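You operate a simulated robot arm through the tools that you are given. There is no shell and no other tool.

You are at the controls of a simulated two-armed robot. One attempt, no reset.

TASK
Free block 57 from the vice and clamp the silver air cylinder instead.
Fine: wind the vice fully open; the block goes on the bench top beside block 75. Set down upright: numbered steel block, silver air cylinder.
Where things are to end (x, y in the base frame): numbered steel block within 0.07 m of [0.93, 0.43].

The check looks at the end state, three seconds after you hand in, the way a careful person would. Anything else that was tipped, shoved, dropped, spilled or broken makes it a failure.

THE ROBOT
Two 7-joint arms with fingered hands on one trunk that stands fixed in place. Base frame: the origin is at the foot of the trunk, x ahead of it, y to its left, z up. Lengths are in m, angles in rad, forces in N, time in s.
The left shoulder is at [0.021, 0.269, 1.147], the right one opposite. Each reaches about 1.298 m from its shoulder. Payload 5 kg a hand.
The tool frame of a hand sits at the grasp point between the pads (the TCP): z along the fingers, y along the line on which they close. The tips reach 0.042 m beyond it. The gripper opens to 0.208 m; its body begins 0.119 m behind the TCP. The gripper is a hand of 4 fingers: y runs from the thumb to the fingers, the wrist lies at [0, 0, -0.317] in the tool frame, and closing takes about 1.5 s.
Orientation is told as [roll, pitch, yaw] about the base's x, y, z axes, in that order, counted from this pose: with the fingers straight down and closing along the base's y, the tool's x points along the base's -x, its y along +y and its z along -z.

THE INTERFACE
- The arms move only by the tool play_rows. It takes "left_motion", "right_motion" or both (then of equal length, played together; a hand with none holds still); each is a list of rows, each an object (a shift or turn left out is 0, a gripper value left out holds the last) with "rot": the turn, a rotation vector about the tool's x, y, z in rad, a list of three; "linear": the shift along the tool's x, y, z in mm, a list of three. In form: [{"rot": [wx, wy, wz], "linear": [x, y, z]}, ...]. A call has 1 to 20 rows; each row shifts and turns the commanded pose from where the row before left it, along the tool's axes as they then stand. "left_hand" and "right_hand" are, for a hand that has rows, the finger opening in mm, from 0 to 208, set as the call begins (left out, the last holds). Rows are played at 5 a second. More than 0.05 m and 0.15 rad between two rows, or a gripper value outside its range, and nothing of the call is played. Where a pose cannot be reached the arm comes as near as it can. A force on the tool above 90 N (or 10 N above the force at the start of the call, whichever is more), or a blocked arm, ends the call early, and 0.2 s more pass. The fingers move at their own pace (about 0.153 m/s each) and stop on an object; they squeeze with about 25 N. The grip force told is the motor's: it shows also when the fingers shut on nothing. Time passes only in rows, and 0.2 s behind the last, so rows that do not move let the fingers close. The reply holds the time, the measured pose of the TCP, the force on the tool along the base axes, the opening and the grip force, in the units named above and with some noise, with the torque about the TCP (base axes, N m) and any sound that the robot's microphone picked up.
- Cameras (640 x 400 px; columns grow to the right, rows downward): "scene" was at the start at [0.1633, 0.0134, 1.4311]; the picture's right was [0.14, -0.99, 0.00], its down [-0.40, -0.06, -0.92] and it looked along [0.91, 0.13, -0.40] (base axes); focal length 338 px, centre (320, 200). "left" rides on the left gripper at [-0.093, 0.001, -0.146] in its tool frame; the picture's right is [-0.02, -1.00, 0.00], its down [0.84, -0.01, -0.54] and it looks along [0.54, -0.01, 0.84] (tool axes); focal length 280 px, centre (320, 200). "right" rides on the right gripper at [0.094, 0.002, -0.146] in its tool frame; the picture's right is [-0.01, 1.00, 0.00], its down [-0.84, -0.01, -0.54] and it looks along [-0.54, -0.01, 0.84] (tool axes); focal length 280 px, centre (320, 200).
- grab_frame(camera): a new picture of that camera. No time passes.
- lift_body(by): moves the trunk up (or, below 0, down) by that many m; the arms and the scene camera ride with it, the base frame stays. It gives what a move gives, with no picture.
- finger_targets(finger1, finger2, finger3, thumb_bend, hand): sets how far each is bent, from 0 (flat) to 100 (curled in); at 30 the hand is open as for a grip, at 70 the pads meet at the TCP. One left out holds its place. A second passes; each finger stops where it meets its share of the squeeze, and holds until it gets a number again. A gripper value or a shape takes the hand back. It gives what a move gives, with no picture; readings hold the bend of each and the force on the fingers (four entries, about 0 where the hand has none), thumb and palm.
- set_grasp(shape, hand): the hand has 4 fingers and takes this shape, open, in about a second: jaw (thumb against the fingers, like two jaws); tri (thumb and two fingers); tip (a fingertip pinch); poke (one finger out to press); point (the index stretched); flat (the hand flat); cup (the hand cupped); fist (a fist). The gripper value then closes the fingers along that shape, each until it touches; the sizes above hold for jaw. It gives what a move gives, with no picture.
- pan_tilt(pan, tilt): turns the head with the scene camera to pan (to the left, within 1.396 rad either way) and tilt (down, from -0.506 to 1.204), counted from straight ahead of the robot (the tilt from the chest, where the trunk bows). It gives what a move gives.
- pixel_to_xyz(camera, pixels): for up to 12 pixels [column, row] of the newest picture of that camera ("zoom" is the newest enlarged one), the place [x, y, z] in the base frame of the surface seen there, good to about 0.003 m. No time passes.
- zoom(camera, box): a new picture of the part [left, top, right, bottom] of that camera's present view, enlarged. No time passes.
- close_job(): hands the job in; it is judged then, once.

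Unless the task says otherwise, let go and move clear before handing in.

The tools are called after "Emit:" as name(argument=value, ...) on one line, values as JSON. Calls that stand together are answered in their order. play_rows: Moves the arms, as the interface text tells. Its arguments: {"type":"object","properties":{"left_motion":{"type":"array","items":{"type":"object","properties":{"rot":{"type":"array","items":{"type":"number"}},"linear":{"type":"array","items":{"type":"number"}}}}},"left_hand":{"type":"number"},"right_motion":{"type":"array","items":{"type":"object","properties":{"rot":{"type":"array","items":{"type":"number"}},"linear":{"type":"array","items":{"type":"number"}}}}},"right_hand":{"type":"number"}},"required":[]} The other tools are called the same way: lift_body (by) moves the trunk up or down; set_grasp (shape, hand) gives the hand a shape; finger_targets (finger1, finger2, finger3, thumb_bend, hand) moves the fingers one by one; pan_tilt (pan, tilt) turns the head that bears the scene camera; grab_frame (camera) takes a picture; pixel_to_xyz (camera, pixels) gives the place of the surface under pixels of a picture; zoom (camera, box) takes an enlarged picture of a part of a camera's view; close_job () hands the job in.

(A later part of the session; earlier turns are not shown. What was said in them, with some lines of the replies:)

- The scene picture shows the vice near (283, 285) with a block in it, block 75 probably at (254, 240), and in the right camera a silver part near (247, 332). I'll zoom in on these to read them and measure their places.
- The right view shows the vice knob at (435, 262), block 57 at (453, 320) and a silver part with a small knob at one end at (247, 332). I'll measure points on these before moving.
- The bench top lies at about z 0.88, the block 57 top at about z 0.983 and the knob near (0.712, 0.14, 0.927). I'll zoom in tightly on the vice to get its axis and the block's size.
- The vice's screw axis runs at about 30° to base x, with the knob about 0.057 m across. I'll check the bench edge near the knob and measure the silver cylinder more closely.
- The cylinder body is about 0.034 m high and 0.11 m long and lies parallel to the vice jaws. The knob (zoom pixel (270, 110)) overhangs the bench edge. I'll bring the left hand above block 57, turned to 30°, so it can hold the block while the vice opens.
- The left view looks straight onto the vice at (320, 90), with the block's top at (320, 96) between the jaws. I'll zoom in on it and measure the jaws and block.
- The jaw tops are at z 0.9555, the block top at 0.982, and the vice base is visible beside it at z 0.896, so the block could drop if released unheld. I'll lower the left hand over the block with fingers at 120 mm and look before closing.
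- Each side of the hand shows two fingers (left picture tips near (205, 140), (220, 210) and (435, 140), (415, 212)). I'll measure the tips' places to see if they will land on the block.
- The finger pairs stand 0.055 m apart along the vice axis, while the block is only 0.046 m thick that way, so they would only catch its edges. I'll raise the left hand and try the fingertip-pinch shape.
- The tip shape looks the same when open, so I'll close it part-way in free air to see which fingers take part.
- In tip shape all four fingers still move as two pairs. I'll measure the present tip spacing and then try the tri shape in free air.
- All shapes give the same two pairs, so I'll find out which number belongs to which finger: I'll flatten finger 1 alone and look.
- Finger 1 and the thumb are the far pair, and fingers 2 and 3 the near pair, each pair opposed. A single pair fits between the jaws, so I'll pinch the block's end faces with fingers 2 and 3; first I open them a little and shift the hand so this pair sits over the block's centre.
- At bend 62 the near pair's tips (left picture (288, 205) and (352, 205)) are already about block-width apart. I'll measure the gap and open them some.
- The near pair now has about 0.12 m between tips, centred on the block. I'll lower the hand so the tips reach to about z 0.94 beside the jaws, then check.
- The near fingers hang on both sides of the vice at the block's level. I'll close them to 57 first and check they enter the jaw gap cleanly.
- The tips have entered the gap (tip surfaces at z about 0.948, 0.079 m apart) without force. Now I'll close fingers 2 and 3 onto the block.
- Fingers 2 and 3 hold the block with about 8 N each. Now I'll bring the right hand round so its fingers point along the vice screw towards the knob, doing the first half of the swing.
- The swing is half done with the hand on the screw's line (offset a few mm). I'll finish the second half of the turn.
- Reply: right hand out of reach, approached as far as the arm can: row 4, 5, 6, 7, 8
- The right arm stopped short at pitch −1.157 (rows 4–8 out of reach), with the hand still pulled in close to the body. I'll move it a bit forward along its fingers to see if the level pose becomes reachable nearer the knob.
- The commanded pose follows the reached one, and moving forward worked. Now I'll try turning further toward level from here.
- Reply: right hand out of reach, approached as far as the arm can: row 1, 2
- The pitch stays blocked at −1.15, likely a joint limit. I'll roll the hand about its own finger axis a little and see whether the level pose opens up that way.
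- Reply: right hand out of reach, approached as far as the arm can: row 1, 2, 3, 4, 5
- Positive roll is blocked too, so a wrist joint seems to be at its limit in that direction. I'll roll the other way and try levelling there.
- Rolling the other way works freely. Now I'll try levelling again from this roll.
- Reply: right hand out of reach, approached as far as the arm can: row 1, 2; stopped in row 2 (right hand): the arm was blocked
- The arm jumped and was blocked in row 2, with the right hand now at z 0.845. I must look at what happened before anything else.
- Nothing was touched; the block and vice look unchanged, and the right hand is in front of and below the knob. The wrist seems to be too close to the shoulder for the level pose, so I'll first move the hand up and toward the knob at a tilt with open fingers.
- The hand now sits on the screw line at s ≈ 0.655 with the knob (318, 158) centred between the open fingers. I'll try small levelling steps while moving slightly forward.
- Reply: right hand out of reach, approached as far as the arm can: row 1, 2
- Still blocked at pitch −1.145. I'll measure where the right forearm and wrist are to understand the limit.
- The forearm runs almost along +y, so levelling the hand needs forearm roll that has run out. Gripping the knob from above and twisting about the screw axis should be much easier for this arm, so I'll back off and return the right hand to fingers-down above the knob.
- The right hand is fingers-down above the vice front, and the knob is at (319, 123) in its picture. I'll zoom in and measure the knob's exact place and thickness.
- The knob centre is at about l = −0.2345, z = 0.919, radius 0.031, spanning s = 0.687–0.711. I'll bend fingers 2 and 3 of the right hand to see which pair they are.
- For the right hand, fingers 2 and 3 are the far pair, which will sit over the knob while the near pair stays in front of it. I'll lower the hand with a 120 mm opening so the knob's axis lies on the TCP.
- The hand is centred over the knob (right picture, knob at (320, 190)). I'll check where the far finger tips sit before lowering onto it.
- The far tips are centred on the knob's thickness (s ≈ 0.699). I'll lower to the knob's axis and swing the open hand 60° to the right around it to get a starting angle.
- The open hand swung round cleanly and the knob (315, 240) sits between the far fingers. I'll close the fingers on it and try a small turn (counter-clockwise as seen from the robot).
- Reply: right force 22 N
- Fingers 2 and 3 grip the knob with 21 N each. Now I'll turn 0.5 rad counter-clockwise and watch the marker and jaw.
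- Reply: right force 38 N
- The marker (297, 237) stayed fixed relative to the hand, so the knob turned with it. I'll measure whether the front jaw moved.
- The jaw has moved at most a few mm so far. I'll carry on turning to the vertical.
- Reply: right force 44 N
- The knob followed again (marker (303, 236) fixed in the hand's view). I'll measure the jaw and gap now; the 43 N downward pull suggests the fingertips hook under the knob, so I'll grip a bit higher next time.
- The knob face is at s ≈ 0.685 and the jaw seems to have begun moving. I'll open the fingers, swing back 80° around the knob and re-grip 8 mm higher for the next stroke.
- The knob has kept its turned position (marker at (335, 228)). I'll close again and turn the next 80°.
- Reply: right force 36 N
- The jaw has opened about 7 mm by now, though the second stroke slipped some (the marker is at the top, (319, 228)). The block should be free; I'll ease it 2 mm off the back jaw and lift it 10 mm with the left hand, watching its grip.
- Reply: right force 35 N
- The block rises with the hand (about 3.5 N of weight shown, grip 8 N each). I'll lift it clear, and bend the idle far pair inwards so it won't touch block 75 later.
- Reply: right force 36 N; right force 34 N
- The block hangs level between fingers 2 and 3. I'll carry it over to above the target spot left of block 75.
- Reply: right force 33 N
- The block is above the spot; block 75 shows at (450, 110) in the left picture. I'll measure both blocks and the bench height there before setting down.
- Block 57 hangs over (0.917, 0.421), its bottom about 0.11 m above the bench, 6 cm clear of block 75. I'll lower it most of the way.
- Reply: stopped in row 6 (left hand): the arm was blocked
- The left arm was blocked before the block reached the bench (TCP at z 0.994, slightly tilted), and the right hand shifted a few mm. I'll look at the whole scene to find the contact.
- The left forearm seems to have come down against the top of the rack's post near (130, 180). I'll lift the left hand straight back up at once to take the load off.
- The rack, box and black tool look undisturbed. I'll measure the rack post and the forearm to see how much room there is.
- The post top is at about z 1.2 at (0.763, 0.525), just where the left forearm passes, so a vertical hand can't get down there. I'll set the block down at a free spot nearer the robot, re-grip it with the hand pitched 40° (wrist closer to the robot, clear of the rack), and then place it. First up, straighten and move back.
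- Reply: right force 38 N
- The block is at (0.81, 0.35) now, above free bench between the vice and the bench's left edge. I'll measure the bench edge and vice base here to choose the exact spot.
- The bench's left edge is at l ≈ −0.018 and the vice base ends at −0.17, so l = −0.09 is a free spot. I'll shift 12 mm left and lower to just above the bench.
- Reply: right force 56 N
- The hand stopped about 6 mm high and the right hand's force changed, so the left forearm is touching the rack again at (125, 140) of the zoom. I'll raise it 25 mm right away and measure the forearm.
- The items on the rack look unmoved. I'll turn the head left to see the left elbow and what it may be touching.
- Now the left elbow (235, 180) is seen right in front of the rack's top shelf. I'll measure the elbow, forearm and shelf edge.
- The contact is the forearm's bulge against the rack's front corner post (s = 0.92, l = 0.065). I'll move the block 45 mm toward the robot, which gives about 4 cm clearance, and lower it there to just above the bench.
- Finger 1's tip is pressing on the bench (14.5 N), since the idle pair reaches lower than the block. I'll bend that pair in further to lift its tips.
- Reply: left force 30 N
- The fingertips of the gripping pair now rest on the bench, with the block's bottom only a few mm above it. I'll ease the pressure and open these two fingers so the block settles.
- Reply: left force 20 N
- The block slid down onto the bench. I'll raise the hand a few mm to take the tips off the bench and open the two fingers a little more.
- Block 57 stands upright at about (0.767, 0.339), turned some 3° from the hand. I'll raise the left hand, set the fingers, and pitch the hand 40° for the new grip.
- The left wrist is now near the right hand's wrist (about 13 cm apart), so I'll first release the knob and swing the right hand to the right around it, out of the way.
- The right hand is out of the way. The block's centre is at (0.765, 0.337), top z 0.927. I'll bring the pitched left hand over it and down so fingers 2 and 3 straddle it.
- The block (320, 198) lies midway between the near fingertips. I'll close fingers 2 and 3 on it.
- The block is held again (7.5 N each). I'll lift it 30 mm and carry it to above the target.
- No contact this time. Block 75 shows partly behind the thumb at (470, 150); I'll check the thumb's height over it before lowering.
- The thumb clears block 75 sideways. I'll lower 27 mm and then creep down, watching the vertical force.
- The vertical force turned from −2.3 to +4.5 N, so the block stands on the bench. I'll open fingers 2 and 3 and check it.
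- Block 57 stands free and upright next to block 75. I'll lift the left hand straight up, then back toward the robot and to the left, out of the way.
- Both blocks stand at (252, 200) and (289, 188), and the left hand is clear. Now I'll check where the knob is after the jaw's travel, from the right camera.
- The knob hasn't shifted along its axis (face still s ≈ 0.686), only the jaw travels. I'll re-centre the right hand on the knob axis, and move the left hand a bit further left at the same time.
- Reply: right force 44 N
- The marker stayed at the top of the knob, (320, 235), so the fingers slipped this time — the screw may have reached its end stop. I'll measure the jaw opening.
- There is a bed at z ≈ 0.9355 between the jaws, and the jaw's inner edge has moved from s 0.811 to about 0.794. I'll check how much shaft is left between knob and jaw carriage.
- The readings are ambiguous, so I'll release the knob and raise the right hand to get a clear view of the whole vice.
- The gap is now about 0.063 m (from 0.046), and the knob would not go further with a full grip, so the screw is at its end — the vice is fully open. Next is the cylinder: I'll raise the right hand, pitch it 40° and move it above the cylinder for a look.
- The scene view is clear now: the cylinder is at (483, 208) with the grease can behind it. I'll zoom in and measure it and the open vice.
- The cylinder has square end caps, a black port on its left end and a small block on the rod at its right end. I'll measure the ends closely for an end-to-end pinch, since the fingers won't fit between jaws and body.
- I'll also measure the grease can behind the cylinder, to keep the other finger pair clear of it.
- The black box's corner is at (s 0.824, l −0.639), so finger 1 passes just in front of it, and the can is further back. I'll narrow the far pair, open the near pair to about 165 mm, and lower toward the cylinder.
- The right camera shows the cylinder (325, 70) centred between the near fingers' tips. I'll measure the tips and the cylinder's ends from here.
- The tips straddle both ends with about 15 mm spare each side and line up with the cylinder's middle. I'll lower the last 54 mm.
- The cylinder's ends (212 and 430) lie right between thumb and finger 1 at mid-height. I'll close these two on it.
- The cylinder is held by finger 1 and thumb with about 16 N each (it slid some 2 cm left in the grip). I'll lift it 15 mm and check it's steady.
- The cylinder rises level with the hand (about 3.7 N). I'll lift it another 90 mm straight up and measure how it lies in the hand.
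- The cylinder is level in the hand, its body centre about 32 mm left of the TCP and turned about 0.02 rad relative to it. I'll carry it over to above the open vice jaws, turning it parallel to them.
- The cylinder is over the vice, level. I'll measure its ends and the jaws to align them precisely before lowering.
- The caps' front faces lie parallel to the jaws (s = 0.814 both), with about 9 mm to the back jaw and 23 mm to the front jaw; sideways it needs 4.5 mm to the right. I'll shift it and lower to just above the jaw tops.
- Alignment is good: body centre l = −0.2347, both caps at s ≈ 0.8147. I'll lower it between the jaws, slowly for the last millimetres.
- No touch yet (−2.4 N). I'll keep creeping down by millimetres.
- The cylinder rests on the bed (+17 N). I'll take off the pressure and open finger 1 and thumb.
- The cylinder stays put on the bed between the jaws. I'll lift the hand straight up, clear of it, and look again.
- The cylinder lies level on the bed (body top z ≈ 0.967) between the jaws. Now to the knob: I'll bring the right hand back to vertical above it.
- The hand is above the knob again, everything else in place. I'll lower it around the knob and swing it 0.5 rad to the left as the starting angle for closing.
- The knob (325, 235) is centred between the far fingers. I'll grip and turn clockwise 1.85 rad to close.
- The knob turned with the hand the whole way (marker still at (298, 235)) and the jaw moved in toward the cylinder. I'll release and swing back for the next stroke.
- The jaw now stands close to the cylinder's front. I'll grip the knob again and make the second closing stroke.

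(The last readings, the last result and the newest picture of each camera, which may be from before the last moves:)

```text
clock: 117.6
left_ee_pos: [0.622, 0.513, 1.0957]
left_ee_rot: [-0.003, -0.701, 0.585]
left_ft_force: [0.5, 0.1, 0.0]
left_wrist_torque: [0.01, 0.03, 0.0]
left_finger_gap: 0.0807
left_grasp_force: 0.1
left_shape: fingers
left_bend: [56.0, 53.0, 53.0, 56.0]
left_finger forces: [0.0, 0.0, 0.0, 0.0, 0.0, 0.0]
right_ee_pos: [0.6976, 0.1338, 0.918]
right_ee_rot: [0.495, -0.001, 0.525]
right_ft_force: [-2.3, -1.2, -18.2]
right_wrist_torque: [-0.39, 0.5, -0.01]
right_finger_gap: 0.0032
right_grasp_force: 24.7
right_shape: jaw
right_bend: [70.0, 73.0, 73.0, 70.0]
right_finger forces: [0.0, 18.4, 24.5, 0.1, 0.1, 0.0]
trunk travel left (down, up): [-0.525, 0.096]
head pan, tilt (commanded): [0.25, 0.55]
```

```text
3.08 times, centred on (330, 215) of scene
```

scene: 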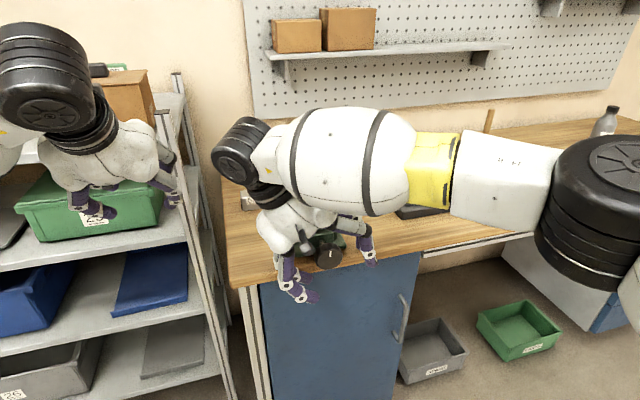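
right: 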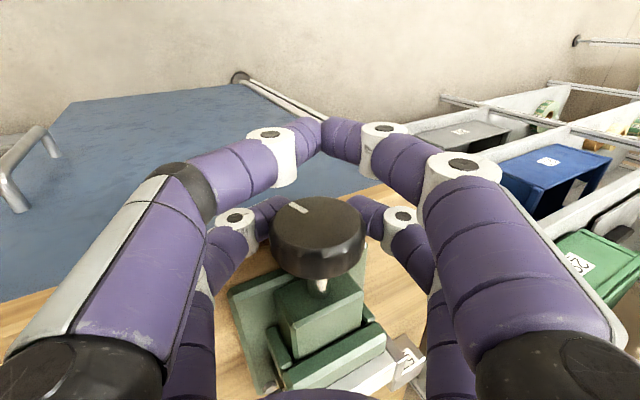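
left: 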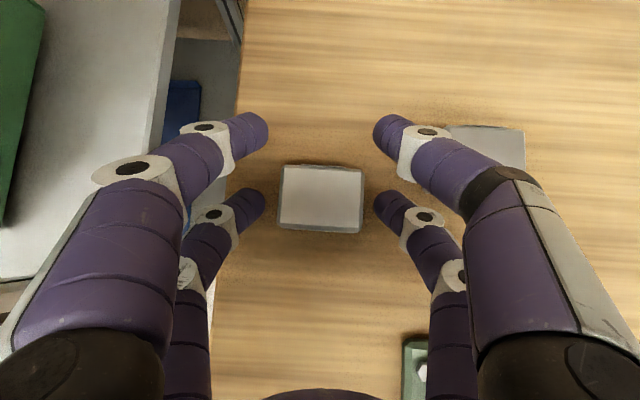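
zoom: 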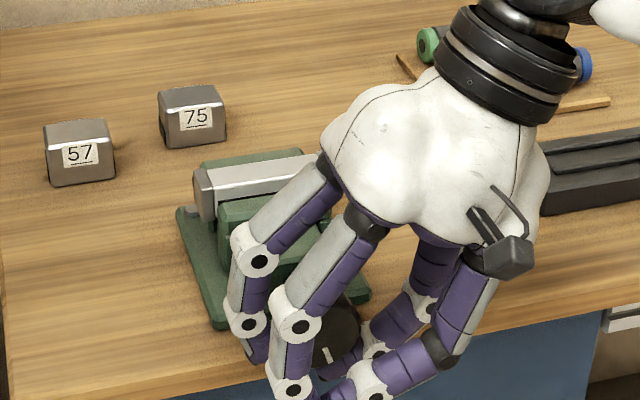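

The knob keeps following the hand and the jaw is now up against the cylinder. I'll continue the stroke to clamp it.

Emit:
play_rows(right_motion=[{"rot": [-0.1423, 0, 0]}, {"rot": [-0.1423, 0, 0]}, {"rot": [-0.1423, 0, 0]}, {"rot": [-0.1423, 0, 0]}, {"rot": [-0.1423, 0, 0]}, {"rot": [-0.1423, 0, 0]}])

Emit:
grab_frame(camera="right")

Emit:
zoom(camera="scene", box=[260, 150, 400, 280])

```text
clock: 119.0
left_ee_pos: [0.621, 0.5154, 1.0938]
left_ee_rot: [-0.005, -0.701, 0.588]
left_ft_force: [-0.3, -0.3, 0.3]
left_wrist_torque: [0.04, 0.01, 0.02]
left_finger_gap: 0.0809
left_grasp_force: 0.0
left_shape: fingers
left_bend: [56.0, 53.0, 53.0, 56.0]
left_finger forces: [0.0, 0.0, 0.1, 0.0, 0.0, 0.0]
right_ee_pos: [0.6956, 0.1378, 0.9178]
right_ee_rot: [1.346, -0.003, 0.53]
right_ft_force: [-20.4, 35.1, -28.8]
right_wrist_torque: [-1.38, 0.19, 1.18]
right_finger_gap: 0.0003
right_grasp_force: 24.4
right_shape: jaw
right_bend: [70.0, 72.0, 73.0, 70.0]
right_finger forces: [0.0, 31.1, 20.8, 0.1, 0.0, 0.1]
trunk travel left (down, up): [-0.525, 0.096]
head pan, tilt (commanded): [0.25, 0.55]
```

```text
taken
```

right: 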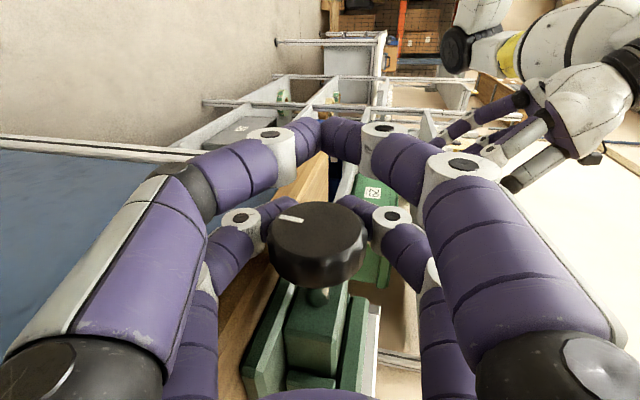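

```text
3.08 times, centred on (330, 215) of scene
```

zoom: 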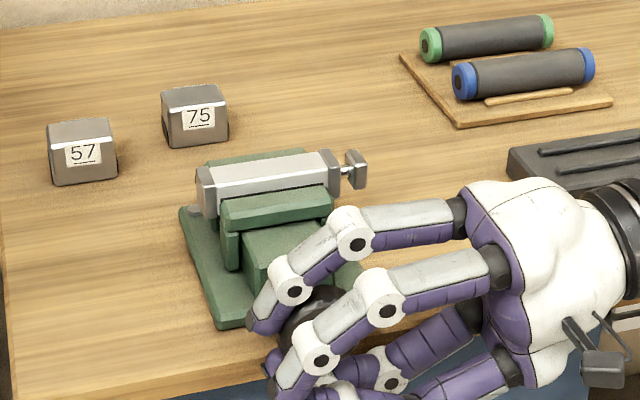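

The marker slipped back some in the hand and the wrist torque rose to about 1.4 N m, so the jaw has bitten on the cylinder. I'll release, swing up to vertical and lift away to inspect.

Emit:
play_rows(right_hand=120, right_motion=[{}, {}, {"rot": [0.135, 0, 0]}, {"rot": [0.135, 0, 0]}, {"rot": [0.135, 0, 0]}, {"rot": [0.135, 0, 0]}, {"rot": [0.135, 0, 0]}, {"rot": [0.135, 0, 0]}, {"rot": [0.135, 0, 0]}, {"rot": [0.135, 0, 0]}, {"rot": [0.135, 0, 0]}, {"rot": [0.135, 0, 0]}, {"linear": [0, 0, -40]}, {"linear": [0, 0, -40]}, {"linear": [0, 0, -40]}, {"linear": [0, 0, -40]}, {}])

Emit:
grab_frame(camera="right")

Emit:
zoom(camera="right", box=[250, 90, 390, 290])

Emit:
zoom(camera="scene", box=[270, 180, 370, 280])

```text
clock: 122.6
left_ee_pos: [0.6219, 0.512, 1.0939]
left_ee_rot: [-0.003, -0.702, 0.582]
left_ft_force: [0.2, -0.8, -1.3]
left_wrist_torque: [0.07, 0.02, 0.0]
left_finger_gap: 0.0809
left_grasp_force: 0.2
left_shape: fingers
left_bend: [56.0, 53.0, 53.0, 56.0]
left_finger forces: [0.1, 0.0, 0.0, 0.0, 0.1, 0.1]
right_ee_pos: [0.6988, 0.1338, 1.0789]
right_ee_rot: [-0.003, -0.001, 0.525]
right_ft_force: [0.7, 0.5, -0.2]
right_wrist_torque: [0.02, 0.04, -0.04]
right_finger_gap: 0.1198
right_grasp_force: 0.1
right_shape: jaw
right_bend: [72.0, 72.0, 72.0, 70.0]
right_finger forces: [0.1, 0.1, 0.0, 0.1, 0.0, 0.0]
trunk travel left (down, up): [-0.525, 0.096]
head pan, tilt (commanded): [0.25, 0.55]
```

```text
taken
```

right: 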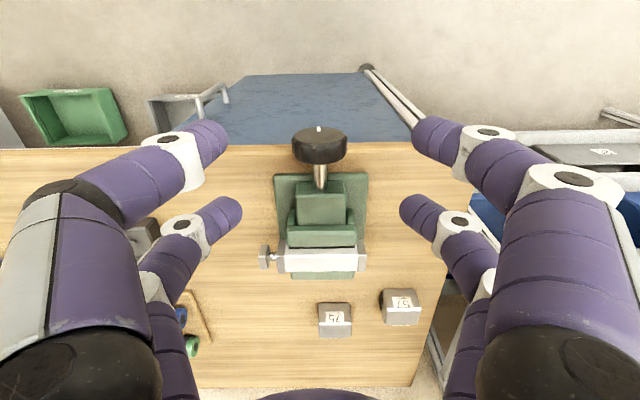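

```text
2.00 times, centred on (320, 190) of right
```

zoom: 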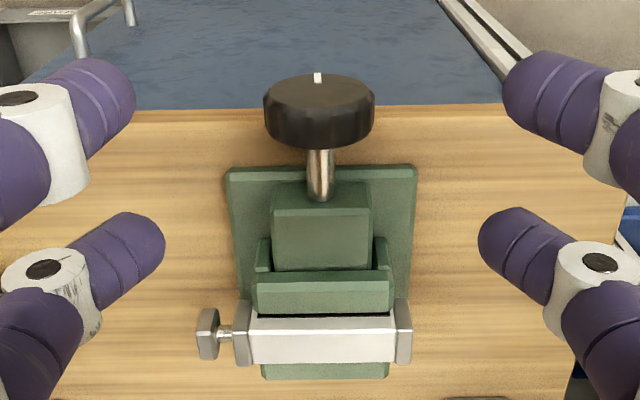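

```text
4.00 times, centred on (320, 230) of scene
```

zoom: 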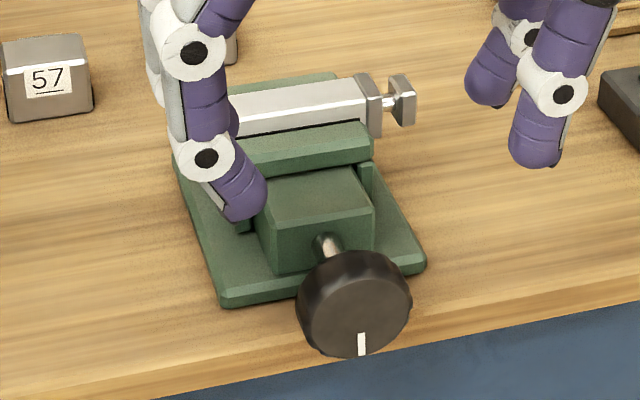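

The marker is now at the bottom: half a turn closed, about 30 mm of jaw travel, and the jaw sits against the body between the caps. I'll measure the fit.

Emit:
zoom(camera="right", box=[255, 200, 385, 290])

Emit:
pixel_to_xyz(camera="zoom", pixels=[[180, 180], [320, 180], [460, 180], [180, 215], [320, 215], [460, 215], [320, 300], [200, 300], [440, 300], [320, 335], [110, 280], [535, 275]])

```text
4.44 times, centred on (320, 245) of right
```

zoom: 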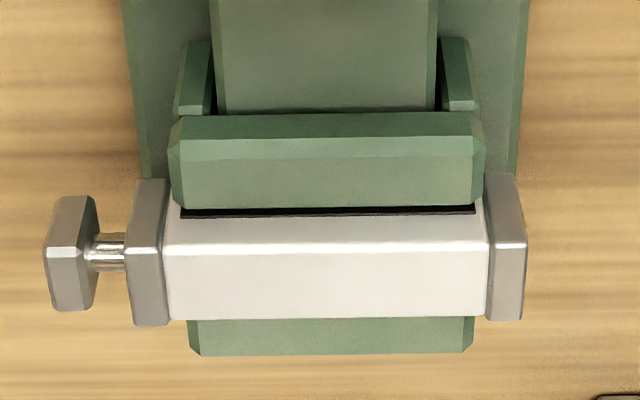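

```text
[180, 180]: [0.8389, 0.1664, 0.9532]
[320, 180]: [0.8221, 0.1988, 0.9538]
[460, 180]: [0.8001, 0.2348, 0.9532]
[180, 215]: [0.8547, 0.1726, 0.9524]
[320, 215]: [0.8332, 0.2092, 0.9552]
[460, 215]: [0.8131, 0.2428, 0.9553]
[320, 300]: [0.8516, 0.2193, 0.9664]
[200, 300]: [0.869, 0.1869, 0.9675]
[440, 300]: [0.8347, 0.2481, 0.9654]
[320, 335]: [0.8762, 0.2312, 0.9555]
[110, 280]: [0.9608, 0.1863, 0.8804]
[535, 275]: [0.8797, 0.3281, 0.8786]
```

The jaw's inner face (s ≈ 0.826) and the back jaw (0.857) now hold the 31 mm body, with both end caps just outside the jaws. I'll make one more tightening stroke to be sure it's firm.

Emit:
play_rows(right_motion=[{"linear": [0, -1.5, 40]}, {"linear": [0, 0, 40]}, {"linear": [0, 0, 40]}, {"linear": [0, 0, 39]}, {"rot": [0.125, 0, 0]}, {"rot": [0.125, 0, 0]}, {"rot": [0.125, 0, 0]}, {"rot": [0.125, 0, 0]}, {}])

Emit:
play_rows(right_hand=0, right_motion=[{}, {}, {}, {}, {}, {"rot": [-0.125, 0, 0]}, {"rot": [-0.125, 0, 0]}, {"rot": [-0.125, 0, 0]}, {"rot": [-0.125, 0, 0]}, {"rot": [-0.125, 0, 0]}, {"rot": [-0.125, 0, 0]}])

Emit:
grab_frame(camera="right")

```text
clock: 124.6
left_ee_pos: [0.6213, 0.5126, 1.0941]
left_ee_rot: [-0.003, -0.703, 0.584]
left_ft_force: [-0.4, -0.7, 0.1]
left_wrist_torque: [-0.06, -0.01, -0.02]
left_finger_gap: 0.0808
left_grasp_force: 0.0
left_shape: fingers
left_bend: [56.0, 53.0, 53.0, 56.0]
left_finger forces: [0.0, 0.0, 0.1, 0.0, 0.0, 0.1]
right_ee_pos: [0.7005, 0.1309, 0.9198]
right_ee_rot: [-0.501, -0.003, 0.521]
right_ft_force: [-0.8, 1.0, 0.4]
right_wrist_torque: [0.01, 0.01, 0.0]
right_finger_gap: 0.1202
right_grasp_force: 0.0
right_shape: jaw
right_bend: [72.0, 72.0, 72.0, 70.0]
right_finger forces: [0.0, 0.0, 0.1, 0.0, 0.1, 0.0]
trunk travel left (down, up): [-0.525, 0.096]
head pan, tilt (commanded): [0.25, 0.55]
```

```text
clock: 127.0
left_ee_pos: [0.6237, 0.5124, 1.095]
left_ee_rot: [-0.006, -0.701, 0.583]
left_ft_force: [0.8, 0.2, 0.3]
left_wrist_torque: [0.01, 0.03, 0.02]
left_finger_gap: 0.0808
left_grasp_force: 0.1
left_shape: fingers
left_bend: [56.0, 53.0, 53.0, 56.0]
left_finger forces: [0.1, 0.0, 0.0, 0.1, 0.1, 0.0]
right_ee_pos: [0.7002, 0.131, 0.916]
right_ee_rot: [0.249, 0.002, 0.527]
right_ft_force: [1.6, -10.6, -45.4]
right_wrist_torque: [-1.98, 0.53, -0.26]
right_finger_gap: 0.0008
right_grasp_force: 24.5
right_shape: jaw
right_bend: [70.0, 71.0, 73.0, 70.0]
right_finger forces: [0.0, 33.6, 24.3, 0.1, 0.2, 0.0]
trunk travel left (down, up): [-0.525, 0.096]
head pan, tilt (commanded): [0.25, 0.55]
```

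```text
taken
```

right: 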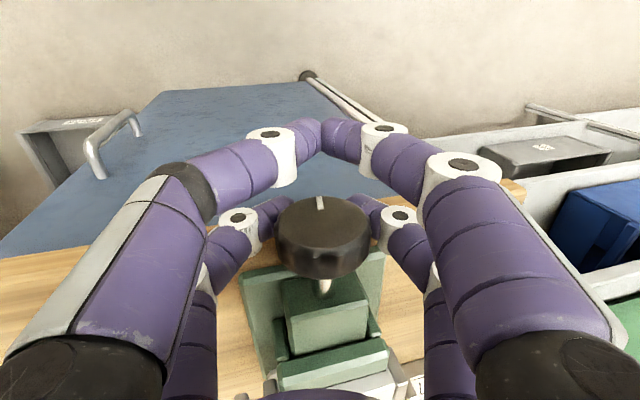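

The knob resisted with about 2 N m and slipped in the fingers, so the cylinder is firmly clamped. I'll open the fingers and withdraw the right hand upward and back.

Emit:
play_rows(right_hand=130, right_motion=[{}, {}, {}, {"linear": [0, 0, -30]}, {"linear": [0, 0, -40]}, {"linear": [0, 0, -40]}, {"linear": [0, 0, -40]}, {"linear": [0, 0, -40]}, {"linear": [30, -20, -20]}, {"linear": [40, -25, 0]}, {"linear": [40, -25, 0]}, {"linear": [40, -25, 0]}, {}])

Emit:
grab_frame(camera="scene")

Emit:
zoom(camera="scene", box=[230, 160, 370, 280])

```text
clock: 129.8
left_ee_pos: [0.6207, 0.5142, 1.095]
left_ee_rot: [-0.003, -0.702, 0.585]
left_ft_force: [0.6, -0.2, 0.3]
left_wrist_torque: [-0.02, 0.02, -0.02]
left_finger_gap: 0.0807
left_grasp_force: 0.1
left_shape: fingers
left_bend: [56.0, 53.0, 53.0, 56.0]
left_finger forces: [0.1, 0.0, 0.1, 0.0, 0.0, 0.1]
right_ee_pos: [0.6403, -0.0675, 1.0985]
right_ee_rot: [0.248, 0.001, 0.526]
right_ft_force: [0.8, 0.4, -0.8]
right_wrist_torque: [-0.07, -0.02, 0.05]
right_finger_gap: 0.1296
right_grasp_force: 0.1
right_shape: jaw
right_bend: [31.0, 31.0, 31.0, 71.0]
right_finger forces: [0.0, 0.0, 0.1, 0.0, 0.0, 0.0]
trunk travel left (down, up): [-0.525, 0.096]
head pan, tilt (commanded): [0.25, 0.55]
```

```text
taken
```

scene: 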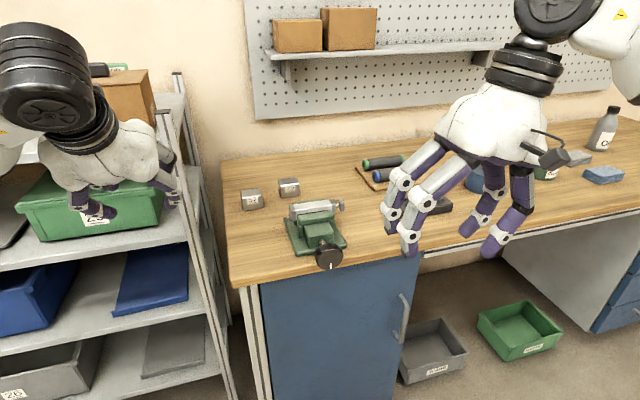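

```text
3.33 times, centred on (300, 220) of scene
```

zoom: 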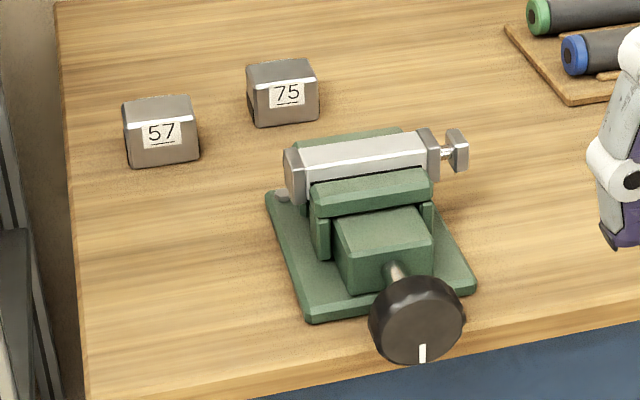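

The cylinder is clamped level in the vice and both blocks stand upright. I'll check block 57's final position, and draw the right hand further back so I can see the rest of the bench.

Emit:
pixel_to_xyz(camera="zoom", pixels=[[128, 125], [192, 118], [160, 108], [135, 102], [188, 98], [130, 160], [195, 155], [290, 70], [260, 90], [310, 80], [300, 165], [430, 150]])

Emit:
play_rows(right_motion=[{"linear": [40, -20, 0]}, {"linear": [40, -20, 0]}, {"linear": [40, -20, -15]}, {"linear": [40, -20, -15]}, {}])

Emit:
pan_tilt(pan=0.0, tilt=0.5)

Emit:
grab_frame(camera="scene")

```text
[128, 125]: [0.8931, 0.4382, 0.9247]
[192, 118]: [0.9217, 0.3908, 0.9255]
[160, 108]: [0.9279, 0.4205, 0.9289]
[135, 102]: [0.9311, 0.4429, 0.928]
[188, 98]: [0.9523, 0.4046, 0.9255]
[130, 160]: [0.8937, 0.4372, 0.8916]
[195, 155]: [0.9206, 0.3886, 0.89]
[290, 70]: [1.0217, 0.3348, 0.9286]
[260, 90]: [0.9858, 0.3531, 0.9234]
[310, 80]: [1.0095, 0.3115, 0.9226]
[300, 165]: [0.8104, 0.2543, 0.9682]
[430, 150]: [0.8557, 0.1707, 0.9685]
```

```text
clock: 131.0
left_ee_pos: [0.622, 0.5125, 1.0963]
left_ee_rot: [-0.004, -0.703, 0.586]
left_ft_force: [0.2, 0.5, -0.2]
left_wrist_torque: [-0.07, -0.02, -0.01]
left_finger_gap: 0.0812
left_grasp_force: 0.1
left_shape: fingers
left_bend: [56.0, 53.0, 53.0, 56.0]
left_finger forces: [0.0, 0.0, 0.1, 0.1, 0.0, 0.1]
right_ee_pos: [0.5444, -0.2188, 1.1072]
right_ee_rot: [0.247, -0.002, 0.525]
right_ft_force: [-0.3, 1.0, -0.8]
right_wrist_torque: [-0.09, 0.01, 0.0]
right_finger_gap: 0.1297
right_grasp_force: 0.1
right_shape: jaw
right_bend: [31.0, 31.0, 31.0, 71.0]
right_finger forces: [0.0, 0.0, 0.0, 0.0, 0.0, 0.0]
trunk travel left (down, up): [-0.525, 0.096]
head pan, tilt (commanded): [0.25, 0.55]
```

```text
clock: 131.8
left_ee_pos: [0.6223, 0.5127, 1.0966]
left_ee_rot: [-0.004, -0.702, 0.585]
left_ft_force: [0.5, -0.3, 0.0]
left_wrist_torque: [-0.04, -0.02, 0.02]
left_finger_gap: 0.0809
left_grasp_force: 0.1
left_shape: fingers
left_bend: [56.0, 53.0, 53.0, 56.0]
left_finger forces: [0.0, 0.0, 0.0, 0.1, 0.0, 0.1]
right_ee_pos: [0.5437, -0.2176, 1.1079]
right_ee_rot: [0.248, -0.005, 0.523]
right_ft_force: [0.3, 0.7, 0.1]
right_wrist_torque: [0.04, -0.01, 0.02]
right_finger_gap: 0.1296
right_grasp_force: 0.1
right_shape: jaw
right_bend: [31.0, 31.0, 31.0, 71.0]
right_finger forces: [0.0, 0.0, 0.1, 0.0, 0.1, 0.0]
trunk travel left (down, up): [-0.525, 0.096]
head pan, tilt (commanded): [0.0, 0.499]
```

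```text
taken
```

scene: 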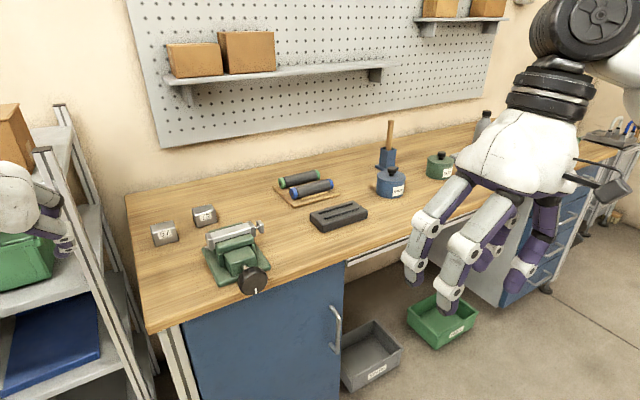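

Block 57 stands at about (0.924, 0.418), 1.3 cm from the goal point. The bench looks in order; I'll compare the black box and can with their earlier places and look at the rack once more.

Emit:
zoom(camera="scene", box=[290, 150, 430, 240])

Emit:
pixel_to_xyz(camera="scene", pixels=[[366, 210], [366, 215], [340, 232], [313, 222], [391, 190], [391, 180], [385, 197]])

Emit:
pan_tilt(pan=0.8, tilt=0.45)

Emit:
grab_frame(camera="scene")

```text
4.44 times, centred on (360, 195) of scene
```

zoom: 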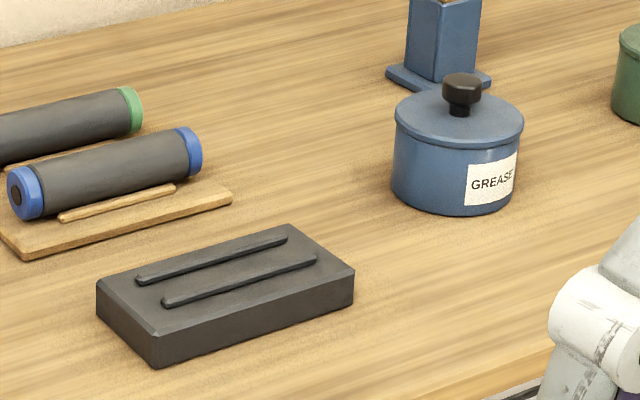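

```text
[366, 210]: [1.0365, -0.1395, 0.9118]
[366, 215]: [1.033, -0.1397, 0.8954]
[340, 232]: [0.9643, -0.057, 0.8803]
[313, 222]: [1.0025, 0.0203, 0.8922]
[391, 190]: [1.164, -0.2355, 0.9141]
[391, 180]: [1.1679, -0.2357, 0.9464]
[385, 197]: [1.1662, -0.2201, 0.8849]
```

```text
clock: 132.9
left_ee_pos: [0.6222, 0.5122, 1.0954]
left_ee_rot: [-0.003, -0.701, 0.585]
left_ft_force: [0.5, -0.9, 0.3]
left_wrist_torque: [0.04, 0.01, 0.0]
left_finger_gap: 0.081
left_grasp_force: 0.0
left_shape: fingers
left_bend: [56.0, 53.0, 53.0, 56.0]
left_finger forces: [0.1, 0.1, 0.1, 0.1, 0.1, 0.0]
right_ee_pos: [0.5445, -0.2186, 1.1083]
right_ee_rot: [0.247, -0.004, 0.523]
right_ft_force: [0.2, 0.3, 0.5]
right_wrist_torque: [-0.01, 0.01, -0.01]
right_finger_gap: 0.1299
right_grasp_force: 0.1
right_shape: jaw
right_bend: [31.0, 31.0, 31.0, 71.0]
right_finger forces: [0.0, 0.1, 0.0, 0.0, 0.0, 0.0]
trunk travel left (down, up): [-0.525, 0.096]
head pan, tilt (commanded): [0.799, 0.45]
```

```text
taken
```

scene: 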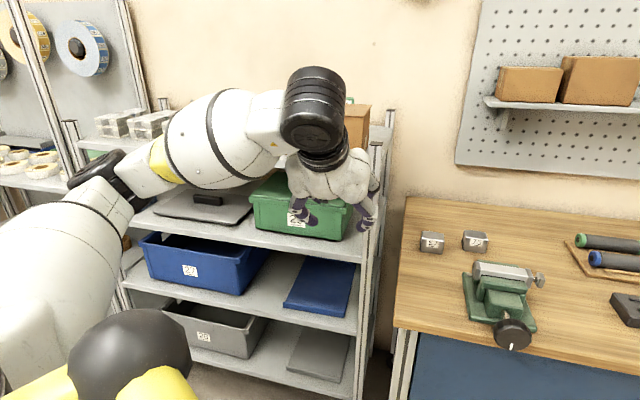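

The black box and can are exactly where they were, and the rack's contents look undisturbed. I'll move the left hand a little away from the rack and take a last look.

Emit:
play_rows(left_motion=[{"linear": [-13, -25, -15.3]}, {"linear": [-13, -25, -15.3]}, {"linear": [-13, -25, -15.3]}, {}, {}])

Emit:
grab_frame(camera="scene")

Emit:
zoom(camera="scene", box=[400, 210, 560, 360])

```text
clock: 134.1
left_ee_pos: [0.6637, 0.4494, 1.1562]
left_ee_rot: [-0.003, -0.703, 0.584]
left_ft_force: [0.3, -0.2, 0.7]
left_wrist_torque: [0.03, 0.01, 0.03]
left_finger_gap: 0.0811
left_grasp_force: 0.0
left_shape: fingers
left_bend: [56.0, 53.0, 53.0, 56.0]
left_finger forces: [0.0, 0.0, 0.1, 0.0, 0.0, 0.1]
right_ee_pos: [0.5441, -0.2193, 1.1082]
right_ee_rot: [0.249, -0.004, 0.522]
right_ft_force: [-0.1, 0.2, -0.4]
right_wrist_torque: [0.03, -0.02, -0.01]
right_finger_gap: 0.1296
right_grasp_force: 0.1
right_shape: jaw
right_bend: [31.0, 31.0, 31.0, 71.0]
right_finger forces: [0.1, 0.1, 0.0, 0.0, 0.1, 0.0]
trunk travel left (down, up): [-0.525, 0.096]
head pan, tilt (commanded): [0.799, 0.45]
```

```text
taken
```

scene: 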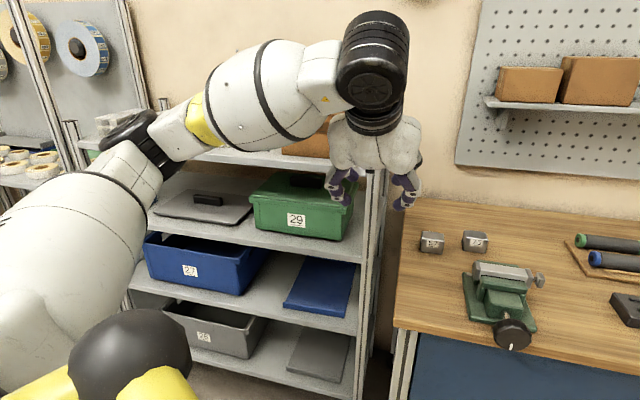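

```text
2.67 times, centred on (480, 285) of scene
```

zoom: 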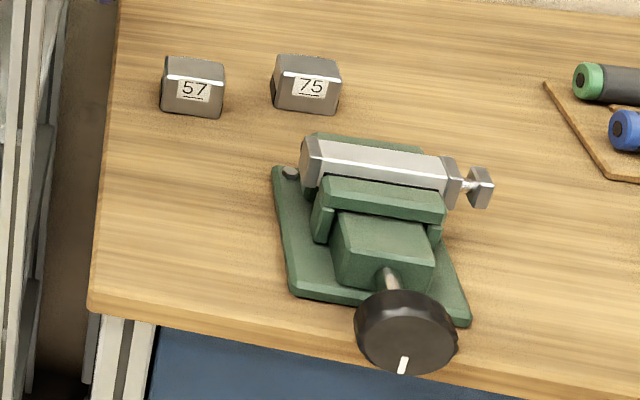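

The last pictures show the cylinder clamped level in the vice, blocks 57 and 75 upright side by side, both hands clear, and nothing else moved. I'm handing the job in.

Emit:
close_job()

```text
The job is handed in.
```

The swap is done and handed in: the silver air cylinder is clamped in the vice, and block 57 stands on the bench beside block 75. I don't have the check's verdict.

- **Block 57:** it stands upright at about (0.924, 0.418), roughly 1.3 cm from the target point and well inside the 0.07 m allowance. On the way, I set it down once nearer the robot to re-grip it. It settled the last few millimetres onto the bench there.
- **Vice:** I wound it open until the knob would go no further, at a gap of about 63 mm. I took that as its end stop because a full grip only slipped on the knob.
- **Cylinder:** it lies level on the vice bed with the jaws gripping the body between its end caps. On the final tightening the knob slipped under about 2 N·m, so the clamp is firm. I read "upright" as the way it lay on the bench, not standing on end; the vice bed is too shallow to hold it well on end.
- **Contact with the rack:** while I was moving block 57, the left forearm pressed against the rack's front post twice. I backed off both times, and the rack and its contents looked undisturbed afterwards. The black box and grease can beside the cylinder's spot measured where they were before.
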